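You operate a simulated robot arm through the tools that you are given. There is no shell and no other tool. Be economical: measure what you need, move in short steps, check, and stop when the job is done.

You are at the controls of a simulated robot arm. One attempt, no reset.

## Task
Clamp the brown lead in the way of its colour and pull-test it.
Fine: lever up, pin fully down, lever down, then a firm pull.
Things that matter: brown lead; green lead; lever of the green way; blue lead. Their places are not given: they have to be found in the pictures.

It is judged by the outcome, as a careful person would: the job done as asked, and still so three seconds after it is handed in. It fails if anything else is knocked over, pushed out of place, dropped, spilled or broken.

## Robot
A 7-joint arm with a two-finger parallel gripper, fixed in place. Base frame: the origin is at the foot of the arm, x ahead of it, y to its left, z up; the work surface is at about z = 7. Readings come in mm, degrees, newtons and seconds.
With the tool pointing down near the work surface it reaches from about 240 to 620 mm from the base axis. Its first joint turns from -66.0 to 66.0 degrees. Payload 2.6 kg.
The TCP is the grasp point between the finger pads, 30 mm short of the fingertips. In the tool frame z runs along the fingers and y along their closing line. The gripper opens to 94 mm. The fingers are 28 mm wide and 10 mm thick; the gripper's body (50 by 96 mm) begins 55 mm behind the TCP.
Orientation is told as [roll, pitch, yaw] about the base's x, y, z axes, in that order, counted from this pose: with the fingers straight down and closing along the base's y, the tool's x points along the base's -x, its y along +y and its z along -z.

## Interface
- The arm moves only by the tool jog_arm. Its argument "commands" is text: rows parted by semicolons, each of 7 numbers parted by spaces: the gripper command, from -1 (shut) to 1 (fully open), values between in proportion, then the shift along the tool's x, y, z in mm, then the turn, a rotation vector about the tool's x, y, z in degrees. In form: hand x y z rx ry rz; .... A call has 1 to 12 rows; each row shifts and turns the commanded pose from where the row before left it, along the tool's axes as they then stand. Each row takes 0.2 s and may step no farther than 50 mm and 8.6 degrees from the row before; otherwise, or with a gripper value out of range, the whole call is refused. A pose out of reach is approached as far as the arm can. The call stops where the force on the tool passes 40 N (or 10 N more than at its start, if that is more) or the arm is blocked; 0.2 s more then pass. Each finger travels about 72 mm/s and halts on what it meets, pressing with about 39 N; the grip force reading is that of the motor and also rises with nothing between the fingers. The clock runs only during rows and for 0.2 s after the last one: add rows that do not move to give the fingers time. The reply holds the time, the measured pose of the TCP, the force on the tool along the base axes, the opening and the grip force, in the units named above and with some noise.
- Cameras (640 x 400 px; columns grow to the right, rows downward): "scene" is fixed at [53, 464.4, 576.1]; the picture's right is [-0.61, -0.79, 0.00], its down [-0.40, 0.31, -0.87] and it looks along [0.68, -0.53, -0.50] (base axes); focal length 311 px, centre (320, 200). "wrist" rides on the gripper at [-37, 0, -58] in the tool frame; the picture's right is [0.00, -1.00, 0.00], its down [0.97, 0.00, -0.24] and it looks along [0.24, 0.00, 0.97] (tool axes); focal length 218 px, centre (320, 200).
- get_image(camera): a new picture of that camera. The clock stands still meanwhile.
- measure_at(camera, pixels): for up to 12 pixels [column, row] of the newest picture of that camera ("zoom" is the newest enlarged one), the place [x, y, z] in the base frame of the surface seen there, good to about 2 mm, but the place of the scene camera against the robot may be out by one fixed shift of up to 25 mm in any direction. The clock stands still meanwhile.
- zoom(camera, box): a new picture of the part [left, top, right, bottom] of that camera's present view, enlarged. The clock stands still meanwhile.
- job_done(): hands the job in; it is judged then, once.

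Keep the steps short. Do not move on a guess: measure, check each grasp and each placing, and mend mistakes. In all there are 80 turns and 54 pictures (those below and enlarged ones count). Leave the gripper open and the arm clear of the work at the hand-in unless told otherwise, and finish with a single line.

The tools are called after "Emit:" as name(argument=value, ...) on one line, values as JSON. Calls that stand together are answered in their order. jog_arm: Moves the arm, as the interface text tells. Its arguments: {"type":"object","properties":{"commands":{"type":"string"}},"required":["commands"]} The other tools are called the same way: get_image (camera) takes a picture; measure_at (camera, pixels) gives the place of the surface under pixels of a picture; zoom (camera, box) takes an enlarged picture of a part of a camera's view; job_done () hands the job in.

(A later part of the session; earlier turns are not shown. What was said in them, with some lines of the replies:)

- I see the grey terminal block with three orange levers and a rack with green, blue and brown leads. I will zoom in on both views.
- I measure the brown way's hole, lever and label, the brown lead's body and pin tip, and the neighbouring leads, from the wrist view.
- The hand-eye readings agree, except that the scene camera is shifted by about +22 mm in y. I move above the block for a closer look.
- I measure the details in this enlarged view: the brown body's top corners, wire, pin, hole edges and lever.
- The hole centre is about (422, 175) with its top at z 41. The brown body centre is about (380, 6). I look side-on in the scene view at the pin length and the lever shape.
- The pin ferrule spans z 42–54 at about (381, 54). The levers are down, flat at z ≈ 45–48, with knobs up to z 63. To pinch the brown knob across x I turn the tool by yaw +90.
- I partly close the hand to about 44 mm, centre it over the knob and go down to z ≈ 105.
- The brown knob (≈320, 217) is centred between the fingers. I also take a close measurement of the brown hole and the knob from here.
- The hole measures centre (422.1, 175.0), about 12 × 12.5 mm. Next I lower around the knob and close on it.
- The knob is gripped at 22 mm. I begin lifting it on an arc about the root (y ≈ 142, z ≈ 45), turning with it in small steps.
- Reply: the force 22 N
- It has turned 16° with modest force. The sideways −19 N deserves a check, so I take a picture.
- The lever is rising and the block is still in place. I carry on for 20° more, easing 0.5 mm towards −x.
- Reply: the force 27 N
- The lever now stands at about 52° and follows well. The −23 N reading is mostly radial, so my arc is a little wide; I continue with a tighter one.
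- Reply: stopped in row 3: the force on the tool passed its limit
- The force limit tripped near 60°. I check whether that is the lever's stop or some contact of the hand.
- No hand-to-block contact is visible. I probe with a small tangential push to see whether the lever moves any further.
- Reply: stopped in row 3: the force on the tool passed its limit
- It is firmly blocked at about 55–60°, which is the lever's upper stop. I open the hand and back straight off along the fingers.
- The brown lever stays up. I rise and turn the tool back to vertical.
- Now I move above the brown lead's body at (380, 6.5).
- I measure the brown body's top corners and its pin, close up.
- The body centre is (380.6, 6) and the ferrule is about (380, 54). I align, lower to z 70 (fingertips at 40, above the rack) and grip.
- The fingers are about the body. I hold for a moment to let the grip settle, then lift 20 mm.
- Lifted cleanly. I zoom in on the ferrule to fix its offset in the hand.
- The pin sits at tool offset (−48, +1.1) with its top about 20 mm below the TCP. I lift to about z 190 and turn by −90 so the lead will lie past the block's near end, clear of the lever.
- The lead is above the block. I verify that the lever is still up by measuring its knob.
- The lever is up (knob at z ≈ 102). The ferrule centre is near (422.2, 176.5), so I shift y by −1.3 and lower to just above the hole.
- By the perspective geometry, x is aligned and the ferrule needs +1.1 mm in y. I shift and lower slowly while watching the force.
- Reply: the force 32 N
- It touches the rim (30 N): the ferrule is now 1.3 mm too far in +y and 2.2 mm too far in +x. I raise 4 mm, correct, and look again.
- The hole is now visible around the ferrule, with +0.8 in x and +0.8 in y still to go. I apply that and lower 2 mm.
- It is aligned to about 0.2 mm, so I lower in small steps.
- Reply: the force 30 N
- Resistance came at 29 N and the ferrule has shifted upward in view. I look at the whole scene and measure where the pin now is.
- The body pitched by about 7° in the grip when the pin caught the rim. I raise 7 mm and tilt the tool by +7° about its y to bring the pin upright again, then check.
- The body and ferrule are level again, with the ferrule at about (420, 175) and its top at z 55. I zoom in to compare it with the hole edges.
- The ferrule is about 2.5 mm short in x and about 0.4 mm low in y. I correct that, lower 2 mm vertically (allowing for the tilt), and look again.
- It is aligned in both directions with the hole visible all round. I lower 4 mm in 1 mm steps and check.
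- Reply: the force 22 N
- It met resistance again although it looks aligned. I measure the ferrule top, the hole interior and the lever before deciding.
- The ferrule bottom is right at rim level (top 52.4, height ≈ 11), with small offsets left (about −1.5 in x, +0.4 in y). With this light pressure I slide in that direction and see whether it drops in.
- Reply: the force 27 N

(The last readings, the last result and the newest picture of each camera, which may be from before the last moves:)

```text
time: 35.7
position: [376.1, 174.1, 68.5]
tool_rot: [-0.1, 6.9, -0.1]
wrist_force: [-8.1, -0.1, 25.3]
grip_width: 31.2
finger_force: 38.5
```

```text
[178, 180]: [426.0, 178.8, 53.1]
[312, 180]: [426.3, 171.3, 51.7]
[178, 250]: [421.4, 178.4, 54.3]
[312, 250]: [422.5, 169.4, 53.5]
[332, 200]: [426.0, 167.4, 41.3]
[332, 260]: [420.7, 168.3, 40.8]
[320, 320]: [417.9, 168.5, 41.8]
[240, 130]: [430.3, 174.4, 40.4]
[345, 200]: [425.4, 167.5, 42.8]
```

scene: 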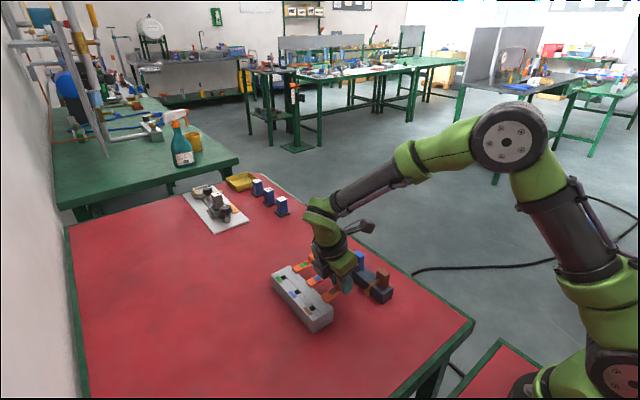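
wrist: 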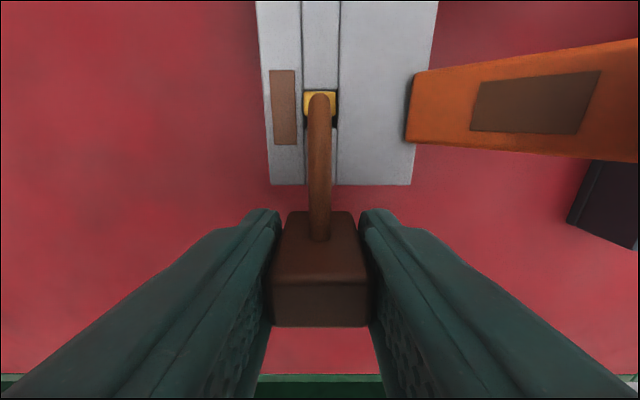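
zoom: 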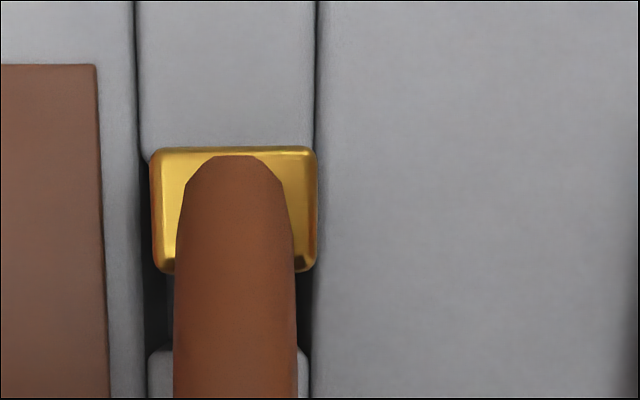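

The ferrule lies within the hole outline on all sides and is still blocked at rim height, so the clamp may not be fully open. I check whether the lever has more travel, keeping the lead in hand. First I rise clear and move to the −y side of the raised lever.

Emit:
jog_arm(commands="-1 1.2 0 -10 0 0 0;-1 3.7 0 -30 0 0 0;-1 5.5 0 -45 0 0 0;-1 0 -40 0 0 0 0;-1 -20 -40 0 0 0 0;-1 -26 -36 0 0 0 0;-1 0 0 0 0 0 0;-1 0 0 0 0 0 0")

Emit:
get_image(camera="wrist")

```text
time: 37.5
position: [423.0, 58.6, 147.0]
tool_rot: [0.0, 7.1, 0.0]
wrist_force: [0.0, -0.8, -0.2]
grip_width: 30.9
finger_force: 38.9
```

```text
14 pictures are left
```

wrist: 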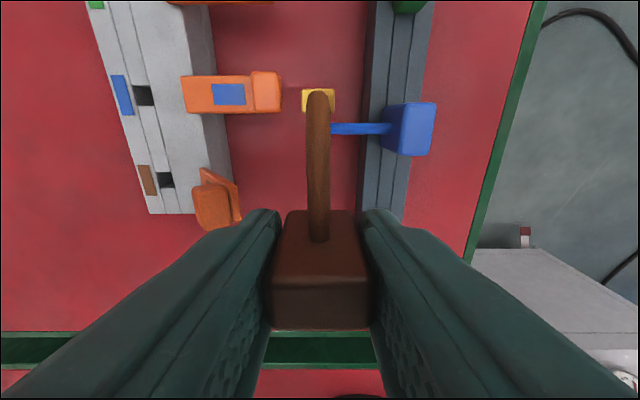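

The brown lever stands left of the hand and everything is clear. I lower 35 mm, then push the +y finger's outside gently against the lever in small steps.

Emit:
jog_arm(commands="-1 -2 0 17 0 0 0;-1 -2 0 17 0 0 0;-1 0 8 0 0 0 0;-1 0 4 0 0 0 0;-1 0 3 0 0 0 0;-1 0 3 0 0 0 0;-1 0 3 0 0 0 0;-1 0 3 0 0 0 0;-1 0 0 0 0 0 0")

```text
time: 39.5
position: [424.5, 76.7, 113.0]
tool_rot: [-0.5, 6.9, -0.3]
wrist_force: [-10.8, -28.4, 10.2]
grip_width: 30.7
finger_force: 39.0
```

The push meets 28 N. I look at whether the lever moved.

Emit:
jog_arm(commands="-1 0 1.5 0 0 0 0;-1 0 0 0 0 0 0")

Emit:
get_image(camera="wrist")

Emit:
measure_at(camera="wrist", pixels=[[200, 215], [215, 210], [190, 200], [185, 220], [210, 195], [225, 205]])

```text
time: 40.1
position: [423.7, 78.3, 112.3]
tool_rot: [-0.7, 6.8, -0.3]
wrist_force: [-14.2, -32.6, 10.6]
grip_width: 30.8
finger_force: 39.2
```

```text
13 pictures are left
```

wrist: 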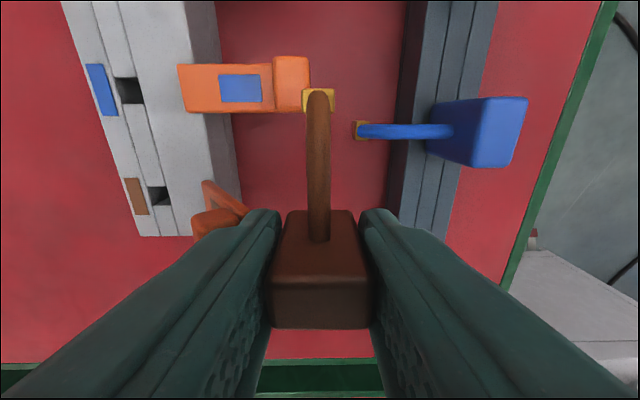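

```text
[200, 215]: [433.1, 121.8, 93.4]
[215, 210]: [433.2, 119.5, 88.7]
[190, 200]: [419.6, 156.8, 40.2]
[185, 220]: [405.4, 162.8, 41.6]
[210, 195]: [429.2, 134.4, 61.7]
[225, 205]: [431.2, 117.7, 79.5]
```

The lever is truly at its stop and has not moved, so it is fully up. I look into the open brown hole from here for anything inside.

Emit:
zoom(camera="wrist", box=[120, 160, 200, 230])

Emit:
measure_at(camera="zoom", pixels=[[300, 170], [320, 190], [330, 210], [340, 230], [310, 220], [350, 200], [290, 200], [360, 215], [330, 180], [300, 240], [330, 245], [320, 160]])

```text
5.71 times, centred on (160, 195) of wrist
```

zoom: 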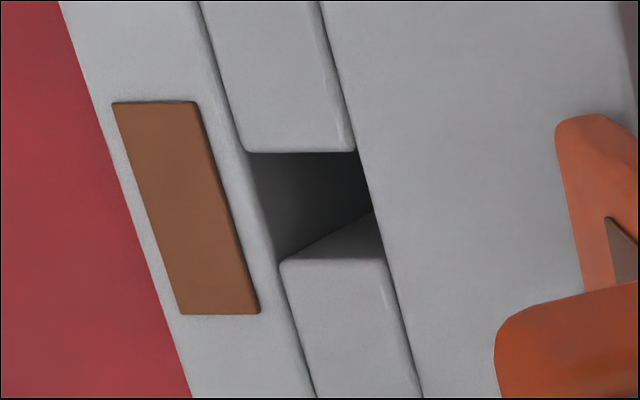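

```text
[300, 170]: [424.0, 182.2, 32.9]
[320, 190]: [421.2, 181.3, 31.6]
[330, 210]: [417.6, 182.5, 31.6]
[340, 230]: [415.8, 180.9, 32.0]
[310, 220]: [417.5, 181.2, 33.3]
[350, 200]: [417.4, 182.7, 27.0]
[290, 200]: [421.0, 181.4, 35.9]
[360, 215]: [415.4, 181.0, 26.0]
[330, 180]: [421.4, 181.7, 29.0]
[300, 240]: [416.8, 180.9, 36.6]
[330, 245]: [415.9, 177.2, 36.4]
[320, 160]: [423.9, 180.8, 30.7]
```

The hole is open and deep, with nothing inside. I back away from the lever, rise a little and inspect the pin itself from the scene camera.

Emit:
jog_arm(commands="-1 0 -15 0 0 0 0;-1 4 0 -35 0 0 0;-1 3 0 -25 0 0 0;-1 0 0 0 0 0 0")

Emit:
zoom(camera="scene", box=[270, 180, 400, 260])

```text
time: 41.1
position: [422.9, 68.8, 173.5]
tool_rot: [0.1, 6.8, 0.0]
wrist_force: [-0.8, 0.0, -0.8]
grip_width: 30.6
finger_force: 39.0
```

```text
4.92 times, centred on (335, 220) of scene
```

zoom: 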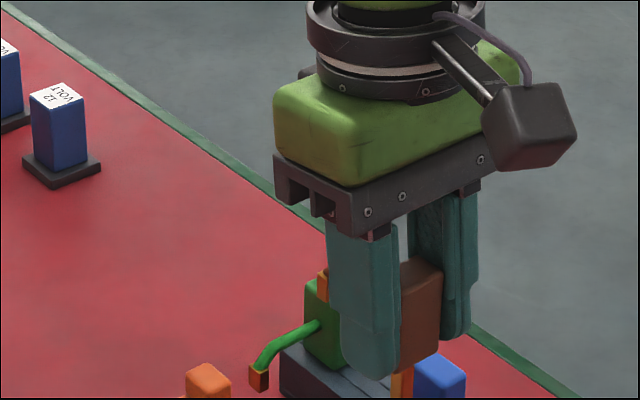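

The finger hides most of the pin. I turn the hand about its axis so the scene camera sees the pin from the side.

Emit:
jog_arm(commands="-1 0 0 0 0 0 -8;-1 0 0 0 0 0 -8;-1 0 0 0 0 0 -8;-1 0 0 0 0 0 -8;-1 0 0 0 0 0 -8;-1 0 0 0 0 0 -8;-1 0 0 0 0 0 -8;-1 0 0 0 0 0 -8;-1 0 0 0 0 0 -8;-1 0 0 0 0 0 0")

Emit:
zoom(camera="scene", box=[310, 205, 390, 260])

```text
time: 43.3
position: [421.6, 69.1, 173.6]
tool_rot: [6.6, 2.1, 72.3]
wrist_force: [0.0, 0.1, 0.1]
grip_width: 31.1
finger_force: 38.9
```

```text
7.27 times, centred on (350, 232) of scene
```

zoom: 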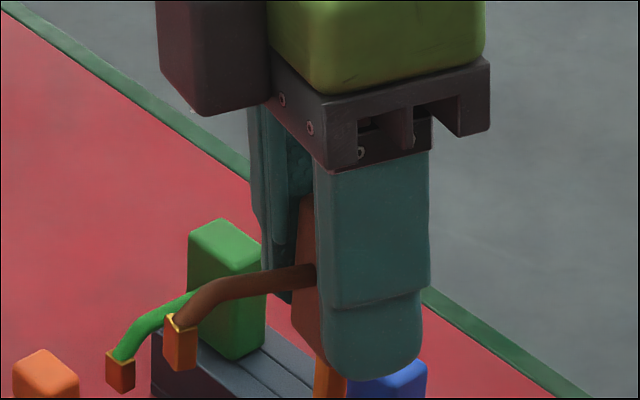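

This is the key find: under the brown body, between the fingers, there is an orange pin (at about (330, 380) in the zoom), and the rack has square sockets. So the real pin is beneath the body, and the ferrule end is only the lead's tail. I look lower down to measure it.

Emit:
zoom(camera="scene", box=[320, 225, 390, 285])

Emit:
measure_at(camera="zoom", pixels=[[290, 200], [285, 240], [290, 280], [300, 310], [175, 110], [180, 90], [260, 130], [300, 240]])

```text
6.67 times, centred on (355, 255) of scene
```

zoom: 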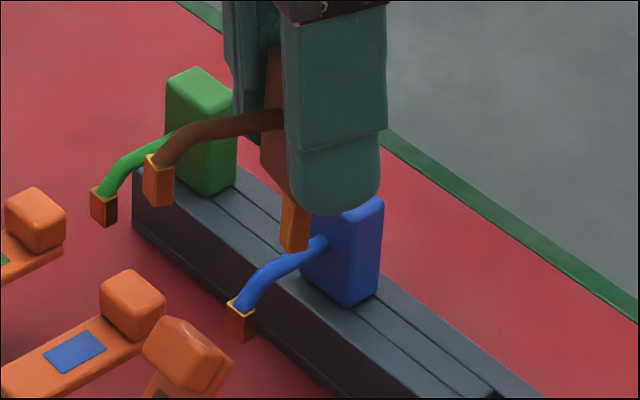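

```text
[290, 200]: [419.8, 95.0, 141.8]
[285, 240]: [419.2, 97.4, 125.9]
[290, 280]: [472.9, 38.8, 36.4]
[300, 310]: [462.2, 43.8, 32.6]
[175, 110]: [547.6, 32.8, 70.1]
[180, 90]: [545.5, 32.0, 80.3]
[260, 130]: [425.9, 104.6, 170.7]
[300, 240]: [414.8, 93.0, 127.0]
```

This is confirmed: the pin is under the body, about 20+ mm long, and the socket is about 25 mm deep. So the body goes straight over the hole in its original heading (yaw 90, wire towards +y). I turn to yaw 90 and set the compensating tilt in that heading.

Emit:
jog_arm(commands="-1 0 0 -10 0 0 -6;-1 0 0 0 0 0 -6;-1 0 0 0 0 0 -6;-1 0 0 0 6.9 0 0;-1 0 0 0 0 7 0;-1 0 0 0 0 0 0;-1 0 0 0 0 0 0")

Emit:
get_image(camera="wrist")

Emit:
measure_at(camera="wrist", pixels=[[285, 285], [355, 285], [285, 315], [355, 315], [320, 300], [320, 285], [320, 320], [280, 300], [360, 300], [300, 250], [340, 250], [320, 105]])

```text
time: 44.9
position: [423.3, 68.2, 184.0]
tool_rot: [0.1, 7.0, 90.0]
wrist_force: [-1.1, 0.5, -0.7]
grip_width: 31.0
finger_force: 38.8
```

```text
8 pictures are left
```

wrist: 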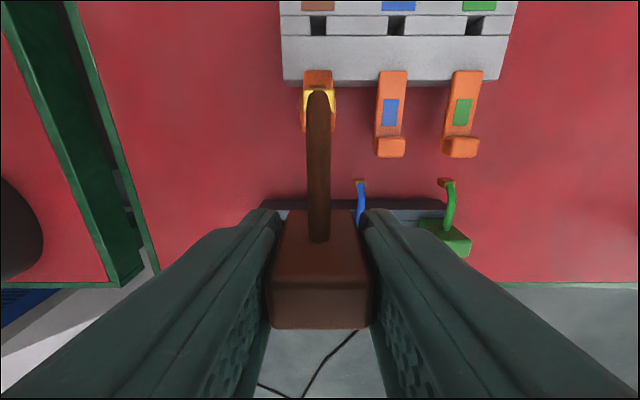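

```text
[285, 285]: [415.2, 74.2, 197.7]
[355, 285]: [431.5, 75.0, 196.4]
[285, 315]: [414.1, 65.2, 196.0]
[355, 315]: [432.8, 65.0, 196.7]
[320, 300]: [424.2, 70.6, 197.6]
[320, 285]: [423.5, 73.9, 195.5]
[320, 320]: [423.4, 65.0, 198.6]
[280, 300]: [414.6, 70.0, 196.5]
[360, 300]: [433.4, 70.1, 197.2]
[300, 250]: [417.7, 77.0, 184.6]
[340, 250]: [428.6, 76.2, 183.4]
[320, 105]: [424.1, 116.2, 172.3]
```

The body top reads about level at z 197. For a finer estimate of its lean I measure points down the front face and on the ferrule top.

Emit:
measure_at(camera="wrist", pixels=[[295, 275], [295, 262], [295, 250], [295, 238], [295, 226], [345, 275], [345, 262], [345, 250], [345, 238], [345, 226], [307, 95], [332, 95]])

Emit:
measure_at(camera="wrist", pixels=[[307, 107], [332, 107], [307, 101], [332, 101], [295, 216], [345, 216], [276, 324], [365, 324], [276, 284], [365, 284], [320, 326], [320, 290]])

```text
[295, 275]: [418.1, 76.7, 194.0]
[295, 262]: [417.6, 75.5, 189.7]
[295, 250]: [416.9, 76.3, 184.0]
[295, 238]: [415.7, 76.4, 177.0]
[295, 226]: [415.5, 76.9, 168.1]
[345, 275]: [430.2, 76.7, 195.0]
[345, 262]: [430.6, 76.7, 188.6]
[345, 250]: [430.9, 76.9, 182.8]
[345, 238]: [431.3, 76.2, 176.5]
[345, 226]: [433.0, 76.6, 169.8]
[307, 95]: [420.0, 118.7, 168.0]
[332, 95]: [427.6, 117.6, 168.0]
```

```text
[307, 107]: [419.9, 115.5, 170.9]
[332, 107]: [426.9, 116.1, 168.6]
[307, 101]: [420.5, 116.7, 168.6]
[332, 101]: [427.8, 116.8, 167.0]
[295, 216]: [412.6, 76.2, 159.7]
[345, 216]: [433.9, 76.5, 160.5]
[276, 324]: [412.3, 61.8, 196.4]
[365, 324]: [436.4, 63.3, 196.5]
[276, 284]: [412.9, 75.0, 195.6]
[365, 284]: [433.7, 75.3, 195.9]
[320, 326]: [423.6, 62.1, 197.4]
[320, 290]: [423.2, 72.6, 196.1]
```

The front face is vertical to within 1°, so the lead is upright. The body centre is about (423.8, 69.2), and I carry it to (422, 175), then lower until the pin tip is about 20 mm above the block.

Emit:
jog_arm(commands="-1 -35 0.6 -4.3 0 0 0;-1 -35 0.6 -4.3 0 0 0;-1 -35 0.6 -4.3 0 0 0;-1 0 0 0 0 0 0;-1 -4.3 0 34.7 0 0 0;-1 -4.3 0 34.7 0 0 0;-1 0 0 0 0 0 0;-1 0 0 0 0 0 0")

Emit:
get_image(camera="wrist")

Emit:
measure_at(camera="wrist", pixels=[[276, 324], [365, 324], [276, 288], [365, 288], [320, 326], [320, 288], [295, 262], [345, 262], [295, 238], [345, 238], [320, 180], [320, 150]])

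```text
time: 46.7
position: [421.5, 173.7, 113.6]
tool_rot: [0.1, 7.0, 90.0]
wrist_force: [-0.4, 0.2, -0.2]
grip_width: 31.0
finger_force: 39.3
```

```text
7 pictures are left
```

wrist: 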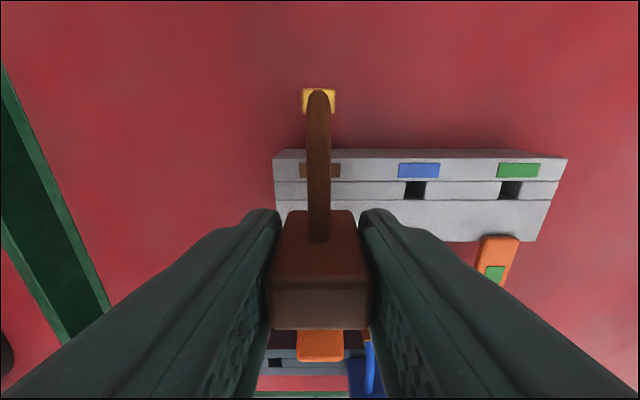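

```text
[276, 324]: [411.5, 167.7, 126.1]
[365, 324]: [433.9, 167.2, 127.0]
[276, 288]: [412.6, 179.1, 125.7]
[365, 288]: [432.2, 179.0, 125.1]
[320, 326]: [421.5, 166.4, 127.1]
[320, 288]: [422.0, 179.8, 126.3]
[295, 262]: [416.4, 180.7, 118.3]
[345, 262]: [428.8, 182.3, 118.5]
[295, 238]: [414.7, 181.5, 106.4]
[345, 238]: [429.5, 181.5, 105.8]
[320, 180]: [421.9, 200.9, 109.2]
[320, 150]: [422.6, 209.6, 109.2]
```

The brown rack socket is visible at about (275, 363). I measure it, to learn where the pin sits relative to the body (which was centred at about (380.6, 6.2) there), and also the block's hole row.

Emit:
zoom(camera="wrist", box=[250, 330, 330, 390])

Emit:
measure_at(camera="wrist", pixels=[[275, 363], [269, 363], [283, 363], [275, 357], [275, 369], [288, 363], [415, 182], [415, 198], [415, 190], [404, 190], [427, 190], [280, 189]])

```text
6.67 times, centred on (290, 360) of wrist
```

zoom: 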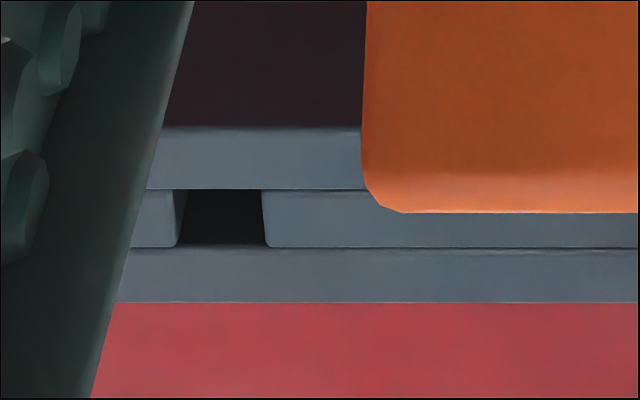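

```text
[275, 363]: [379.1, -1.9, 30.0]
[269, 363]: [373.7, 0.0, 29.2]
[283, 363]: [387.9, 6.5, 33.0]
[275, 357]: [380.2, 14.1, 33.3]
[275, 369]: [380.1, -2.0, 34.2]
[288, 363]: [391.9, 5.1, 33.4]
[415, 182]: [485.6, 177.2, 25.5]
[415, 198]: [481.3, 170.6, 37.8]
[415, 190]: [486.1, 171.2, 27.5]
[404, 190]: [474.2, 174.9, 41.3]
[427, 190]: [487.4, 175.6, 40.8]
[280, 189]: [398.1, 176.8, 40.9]
```

The socket centre (380, 6.4) matches the body centre, so the pin is centred under the body. I shift +0.6 in y and lower straight down in steps, watching the force.

Emit:
jog_arm(commands="-1 -0.6 0.2 0 0 0 0;-1 -1.22 0 10 0 0 0;-1 -0.49 0 4 0 0 0;-1 -0.37 0 3 0 0 0;-1 -0.37 0 3 0 0 0;-1 -0.37 0 3 0 0 0;-1 0 0 0 0 0 0")

Emit:
zoom(camera="scene", box=[280, 260, 350, 320])

```text
time: 48.3
position: [422.8, 175.7, 90.1]
tool_rot: [0.1, 7.0, 90.0]
wrist_force: [-0.2, 0.7, 0.3]
grip_width: 31.0
finger_force: 39.1
```

```text
6.67 times, centred on (315, 290) of scene
```

zoom: 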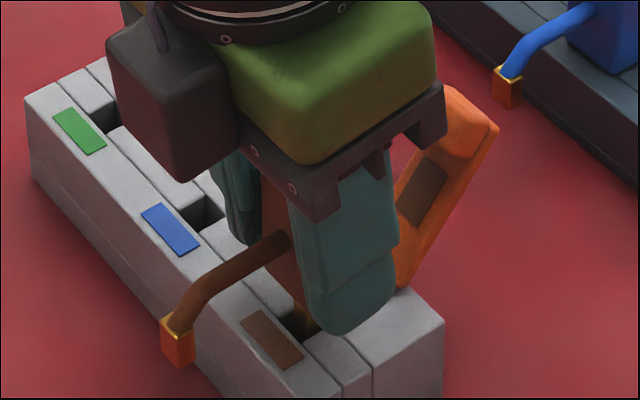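

The pin is entering the socket with no force. I carry on down in small steps until it seats.

Emit:
jog_arm(commands="-1 -0.37 0 3 0 0 0;-1 -0.37 0 3 0 0 0;-1 -0.37 0 3 0 0 0;-1 -0.37 0 3 0 0 0;-1 -0.24 0 2 0 0 0;-1 -0.24 0 2 0 0 0;-1 0 0 0 0 0 0")

```text
time: 49.9
position: [421.0, 176.2, 74.2]
tool_rot: [0.1, 7.0, 90.0]
wrist_force: [0.3, 1.4, -0.1]
grip_width: 31.0
finger_force: 38.8
```

Emit:
jog_arm(commands="-1 -0.12 0 1 0 0 0;-1 -0.12 0 1 0 0 0;-1 -0.12 0 1 0 0 0;-1 -0.12 0 1 0 0 0;-1 0 0 0 0 0 0")

```text
time: 51.0
position: [423.9, 175.7, 73.6]
tool_rot: [-0.3, 7.0, 89.8]
wrist_force: [-0.8, -0.6, 1.5]
grip_width: 31.1
finger_force: 38.6
stopped in row 5: the force on the tool passed its limit (the readings are from after the stop); the commanded pose is now the measured one
```

The downward motion stopped near where the fingertips would touch the block's top. I measure the body height in a fresh picture before releasing.

Emit:
get_image(camera="wrist")

Emit:
measure_at(camera="wrist", pixels=[[285, 300], [355, 300], [320, 300], [320, 320], [295, 260], [295, 240], [295, 226], [345, 226], [345, 216], [300, 213], [340, 213], [320, 150]])

```text
4 pictures are left
```

wrist: 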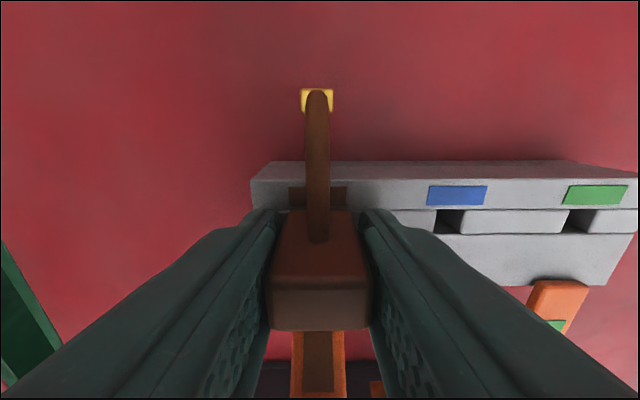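

```text
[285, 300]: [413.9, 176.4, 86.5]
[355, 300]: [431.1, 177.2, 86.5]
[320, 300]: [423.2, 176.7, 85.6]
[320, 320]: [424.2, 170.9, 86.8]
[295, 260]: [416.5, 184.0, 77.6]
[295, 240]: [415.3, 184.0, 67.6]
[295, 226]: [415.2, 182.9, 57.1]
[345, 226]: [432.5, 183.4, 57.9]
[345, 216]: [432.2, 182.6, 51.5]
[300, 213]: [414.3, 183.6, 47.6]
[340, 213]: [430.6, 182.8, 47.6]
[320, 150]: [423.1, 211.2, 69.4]
```

The body top is at z 86.5, perhaps 2–3 mm from seated, with the fingertips at the block. I open, back off upward, straighten the tool, and will then press it home from above with closed fingers.

Emit:
jog_arm(commands="-0.1 0 0 0 0 0 0;-0.1 0 0 0 0 0 0;-0.1 0 0 -20 0 0 0;-0.1 0 0 -30 0 0 0;-0.1 0 0 -30 0 0 0;-0.1 0 0 0 0 -7 0;-1 0 0 0 0 0 0;-1 0 0 0 0 0 0;-1 0 0 0 0 0 0;-1 0 0 0 0 0 0")

Emit:
get_image(camera="wrist")

Emit:
measure_at(camera="wrist", pixels=[[320, 240], [310, 235], [330, 235], [320, 230], [320, 245], [300, 235], [340, 235], [320, 220], [320, 210], [320, 180], [320, 250], [320, 260]])

```text
time: 53.2
position: [422.3, 185.1, 153.0]
tool_rot: [-0.2, -0.1, 89.9]
wrist_force: [0.4, 0.2, -0.7]
grip_width: 0.0
finger_force: 33.2
```

```text
3 pictures are left
```

wrist: 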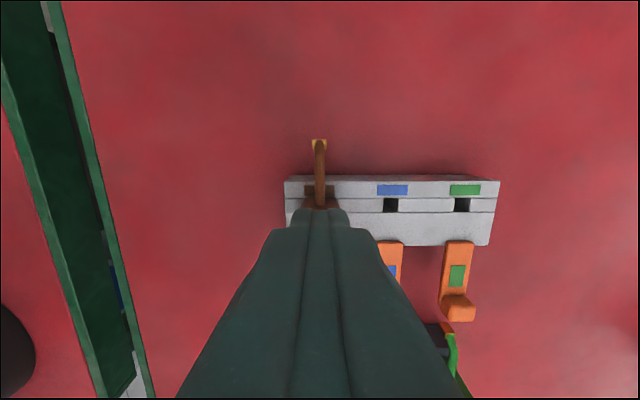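

```text
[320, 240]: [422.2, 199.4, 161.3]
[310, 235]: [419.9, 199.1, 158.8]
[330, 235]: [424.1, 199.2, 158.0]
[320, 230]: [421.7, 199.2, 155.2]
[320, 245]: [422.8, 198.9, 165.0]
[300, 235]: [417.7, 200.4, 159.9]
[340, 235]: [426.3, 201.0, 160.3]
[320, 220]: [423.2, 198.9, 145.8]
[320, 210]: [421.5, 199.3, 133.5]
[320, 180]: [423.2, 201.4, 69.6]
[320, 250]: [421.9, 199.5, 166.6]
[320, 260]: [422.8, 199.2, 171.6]
```

The lead stands in the socket. I centre the closed fingertips over the body at (422.4, 175.5) and press down gently.

Emit:
jog_arm(commands="-1 9.6 0 0 0 0 0;-1 0 0 30 0 0 0;-1 0 0 3 0 0 0;-1 0 0 2 0 0 0;-1 0 0 1.5 0 0 0;-1 0 0 1.5 0 0 0;-1 0 0 1.5 0 0 0;-1 0 0 0 0 0 0")

```text
time: 55.0
position: [423.4, 176.3, 114.4]
tool_rot: [-0.4, -0.2, 89.8]
wrist_force: [-7.1, -3.9, 31.0]
grip_width: 0.0
finger_force: 32.7
```

The body top is now at about z 84.4 with 31 N of resistance. I press slightly more to confirm it is bottomed.

Emit:
jog_arm(commands="-1 0 0 0.7 0 0 0;-1 0 0 0 0 0 0;-1 0 0 0 0 0 0")

```text
time: 55.6
position: [423.2, 176.6, 114.2]
tool_rot: [-0.6, -0.2, 89.8]
wrist_force: [-1.3, -1.8, 6.8]
grip_width: 0.1
finger_force: 33.2
stopped in row 2: the force on the tool passed its limit (the readings are from after the stop); the commanded pose is now the measured one
```

It is fully seated: the body top is at about z 84 and does not move under 40 N. Next I rise and take the closed fingertips to just above the raised lever's knob (corner at y ≈ 121, z ≈ 108).

Emit:
jog_arm(commands="-1 0 0 -18 0 0 0;-1 0 0 -20 0 0 0;-1 26 0.8 0 0 0 0;-1 25.6 0 0 0 0 0;-1 0 0 6 0 0 0;-1 0 0 4 0 0 0;-1 0 0 0 0 0 0")

```text
time: 57.2
position: [422.5, 122.8, 141.3]
tool_rot: [-0.4, -0.2, 89.8]
wrist_force: [0.0, 0.8, -0.2]
grip_width: 0.0
finger_force: 33.4
```

The fingers are in place with no contact yet. I push the lever down along its arc in small steps.

Emit:
jog_arm(commands="-1 3 0 4.5 0 0 0;-1 5 0 3 0 0 0;-1 4.6 0 3.2 0 0 0;-1 4.4 0 3.6 0 0 0;-1 4 0 3.9 0 0 0;-1 0 0 0 0 0 0")

```text
time: 58.6
position: [421.9, 102.6, 123.3]
tool_rot: [-0.7, -0.1, 89.8]
wrist_force: [2.0, -8.0, 11.0]
grip_width: 0.1
finger_force: 32.6
```

Emit:
jog_arm(commands="-1 3.8 0 4.4 0 0 0;-1 3.2 0 4.7 0 0 0;-1 3 0 4.8 0 0 0;-1 2.4 0 5.1 0 0 0;-1 2.1 0 5.3 0 0 0;-1 1 0 5.4 0 0 0;-1 0 0 2 0 0 0;-1 0 0 0 0 0 0")

```text
time: 60.4
position: [423.1, 87.4, 91.1]
tool_rot: [-0.5, -0.1, 89.8]
wrist_force: [-1.4, -1.1, 3.1]
grip_width: 0.1
finger_force: 33.7
```

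The tip is at z 61, about the closed-lever height. I press a little further for firmness.

Emit:
jog_arm(commands="-1 0 0 1.5 0 0 0;-1 0 0 1.5 0 0 0;-1 0 0 1.5 0 0 0;-1 0 0 0 0 0 0")

```text
time: 61.1
position: [421.9, 88.4, 91.3]
tool_rot: [-0.6, -0.1, 89.6]
wrist_force: [-5.8, -1.4, 12.3]
grip_width: 0.2
finger_force: 33.0
stopped in row 3: the force on the tool passed its limit (the readings are from after the stop); the commanded pose is now the measured one
```

The lever is hard down. I rise, open, return above the lead, and take a picture.

Emit:
jog_arm(commands="-1 0 0 -35 0 0 0;-1 0 0 -40 0.5 0 0.2;0 -30 0 0 0 0 0;0 -30 0 0 0 0 0;0 -27 -0.5 0 0 0 0;0 0 0 0 0 0 0;0 0 0 0 0 0 0")

Emit:
get_image(camera="wrist")

Emit:
measure_at(camera="wrist", pixels=[[320, 225], [320, 215], [320, 235], [300, 225], [340, 225], [320, 205], [320, 195], [320, 170], [320, 245], [320, 320], [310, 230], [330, 230]])

```text
time: 62.7
position: [422.9, 173.5, 165.4]
tool_rot: [-1.1, -0.1, 89.4]
wrist_force: [0.0, -1.0, 0.0]
grip_width: 46.9
finger_force: 0.1
```

```text
2 pictures are left
```

wrist: 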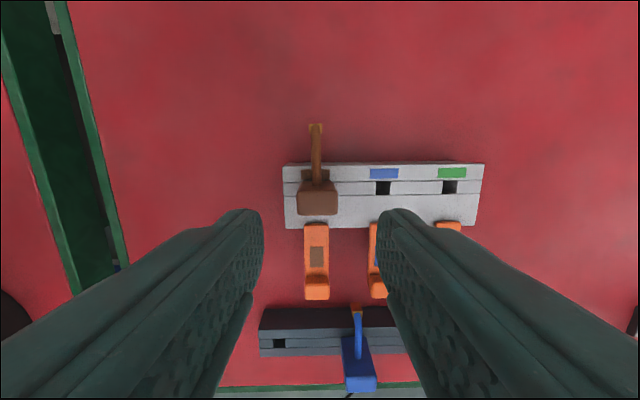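

```text
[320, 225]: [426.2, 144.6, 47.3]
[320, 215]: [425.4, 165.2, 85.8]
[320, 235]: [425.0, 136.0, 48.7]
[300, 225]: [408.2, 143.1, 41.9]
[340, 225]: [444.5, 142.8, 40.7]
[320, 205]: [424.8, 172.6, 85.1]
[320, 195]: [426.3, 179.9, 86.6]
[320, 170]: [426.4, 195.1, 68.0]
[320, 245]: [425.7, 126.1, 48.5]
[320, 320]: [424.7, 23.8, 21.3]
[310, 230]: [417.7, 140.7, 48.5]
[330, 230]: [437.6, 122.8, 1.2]
```

The brown lever is down (plate at z 48.5, same as before), and the lead is seated: body top at 85.8 = block 41 + body 44.7, the height it had in the rack. I straighten the tool, lower around the body and grip for the pull test.

Emit:
jog_arm(commands="0 -1.5 0 0 -1.1 0 -0.6;0 0 0 40 0 0 0;0 0 0 30 0 0 0;0 0 0 18 0 0 0;0 0 0 0 0 0 0;-1 0 0 0 0 0 0;-1 0 0 0 0 0 0;-1 0 0 0 0 0 0;-1 0 0 0 0 0 0")

```text
time: 64.7
position: [422.8, 175.9, 79.1]
tool_rot: [0.2, -0.1, 90.1]
wrist_force: [0.7, 1.1, -4.5]
grip_width: 30.9
finger_force: 38.7
```

Gripped at 31 mm. I pull upward in small steps and read the force.

Emit:
jog_arm(commands="-1 0 0 -1 0 0 0;-1 0 0 -1 0 0 0;-1 0 0 0 0 0 0")

```text
time: 65.6
position: [423.0, 174.6, 76.9]
tool_rot: [0.1, -0.1, 90.2]
wrist_force: [4.4, 1.9, -4.4]
grip_width: 30.7
finger_force: 39.1
stopped in row 3: the force on the tool passed its limit (the readings are from after the stop); the commanded pose is now the measured one
```

The pull went past 40 N and the lead did not rise. I do one sustained, slightly gentler pull to confirm.

Emit:
jog_arm(commands="-1 0 0 -0.8 0 0 0;-1 0 0 -0.4 0 0 0;-1 0 0 0 0 0 0;-1 0 0 0 0 0 0")

```text
time: 66.6
position: [421.7, 174.7, 77.8]
tool_rot: [0.3, -0.1, 90.4]
wrist_force: [16.7, 7.4, -31.1]
grip_width: 30.8
finger_force: 38.2
```

The lead held at 31 N sustained. I ease off, open, back away upward and check the result.

Emit:
jog_arm(commands="-1 0 0 1.2 0 0 0;0 0 0 0 0 0 0;0 0 0 0 0 0 0;0 0 0 -30 0 0 0;0 0 0 -40 0 0 0;0 0 0 -50 0 0 0;0 0 0 -40 0 0 0;1 0 0 0 0 0 0;1 0 0 0 0 0 0")

Emit:
get_image(camera="wrist")

Emit:
measure_at(camera="wrist", pixels=[[318, 205], [318, 200], [318, 210], [312, 204], [326, 204], [318, 240], [318, 250], [318, 265]])

```text
time: 68.6
position: [422.6, 174.7, 238.3]
tool_rot: [0.3, -0.1, 90.2]
wrist_force: [-0.1, -0.4, 0.3]
grip_width: 94.0
finger_force: 0.1
```

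```text
1 pictures are left
```

wrist: 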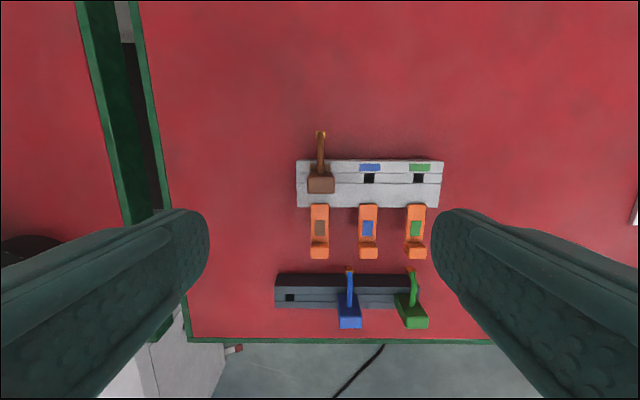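

```text
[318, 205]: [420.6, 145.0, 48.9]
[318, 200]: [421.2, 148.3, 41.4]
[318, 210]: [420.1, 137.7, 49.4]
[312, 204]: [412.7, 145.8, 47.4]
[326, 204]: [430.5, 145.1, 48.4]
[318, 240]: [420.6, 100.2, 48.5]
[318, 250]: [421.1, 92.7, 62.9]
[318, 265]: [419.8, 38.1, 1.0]
```

All levers are down, and the blue and green leads are untouched. I check the brown body's height once more.

Emit:
measure_at(camera="wrist", pixels=[[316, 185], [324, 185], [320, 182], [320, 188], [312, 187], [329, 187]])

```text
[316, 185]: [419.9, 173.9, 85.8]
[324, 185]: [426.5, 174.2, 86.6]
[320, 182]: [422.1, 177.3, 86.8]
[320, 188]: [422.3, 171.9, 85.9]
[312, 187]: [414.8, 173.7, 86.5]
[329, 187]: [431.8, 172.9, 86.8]
```

The body top is still at 86 mm, the same as before the pull within measuring noise. The fingertip readings carry the same ~1.7 mm bias on the lever knob, so the lead is bottomed. The hand is open and clear, so I hand in.

Emit:
job_done()

```text
The job is handed in.
```

The brown lead is fully seated and clamped in the brown way with its lever down, and it held an upward pull of over 40 N, then a steady 31 N, without rising.
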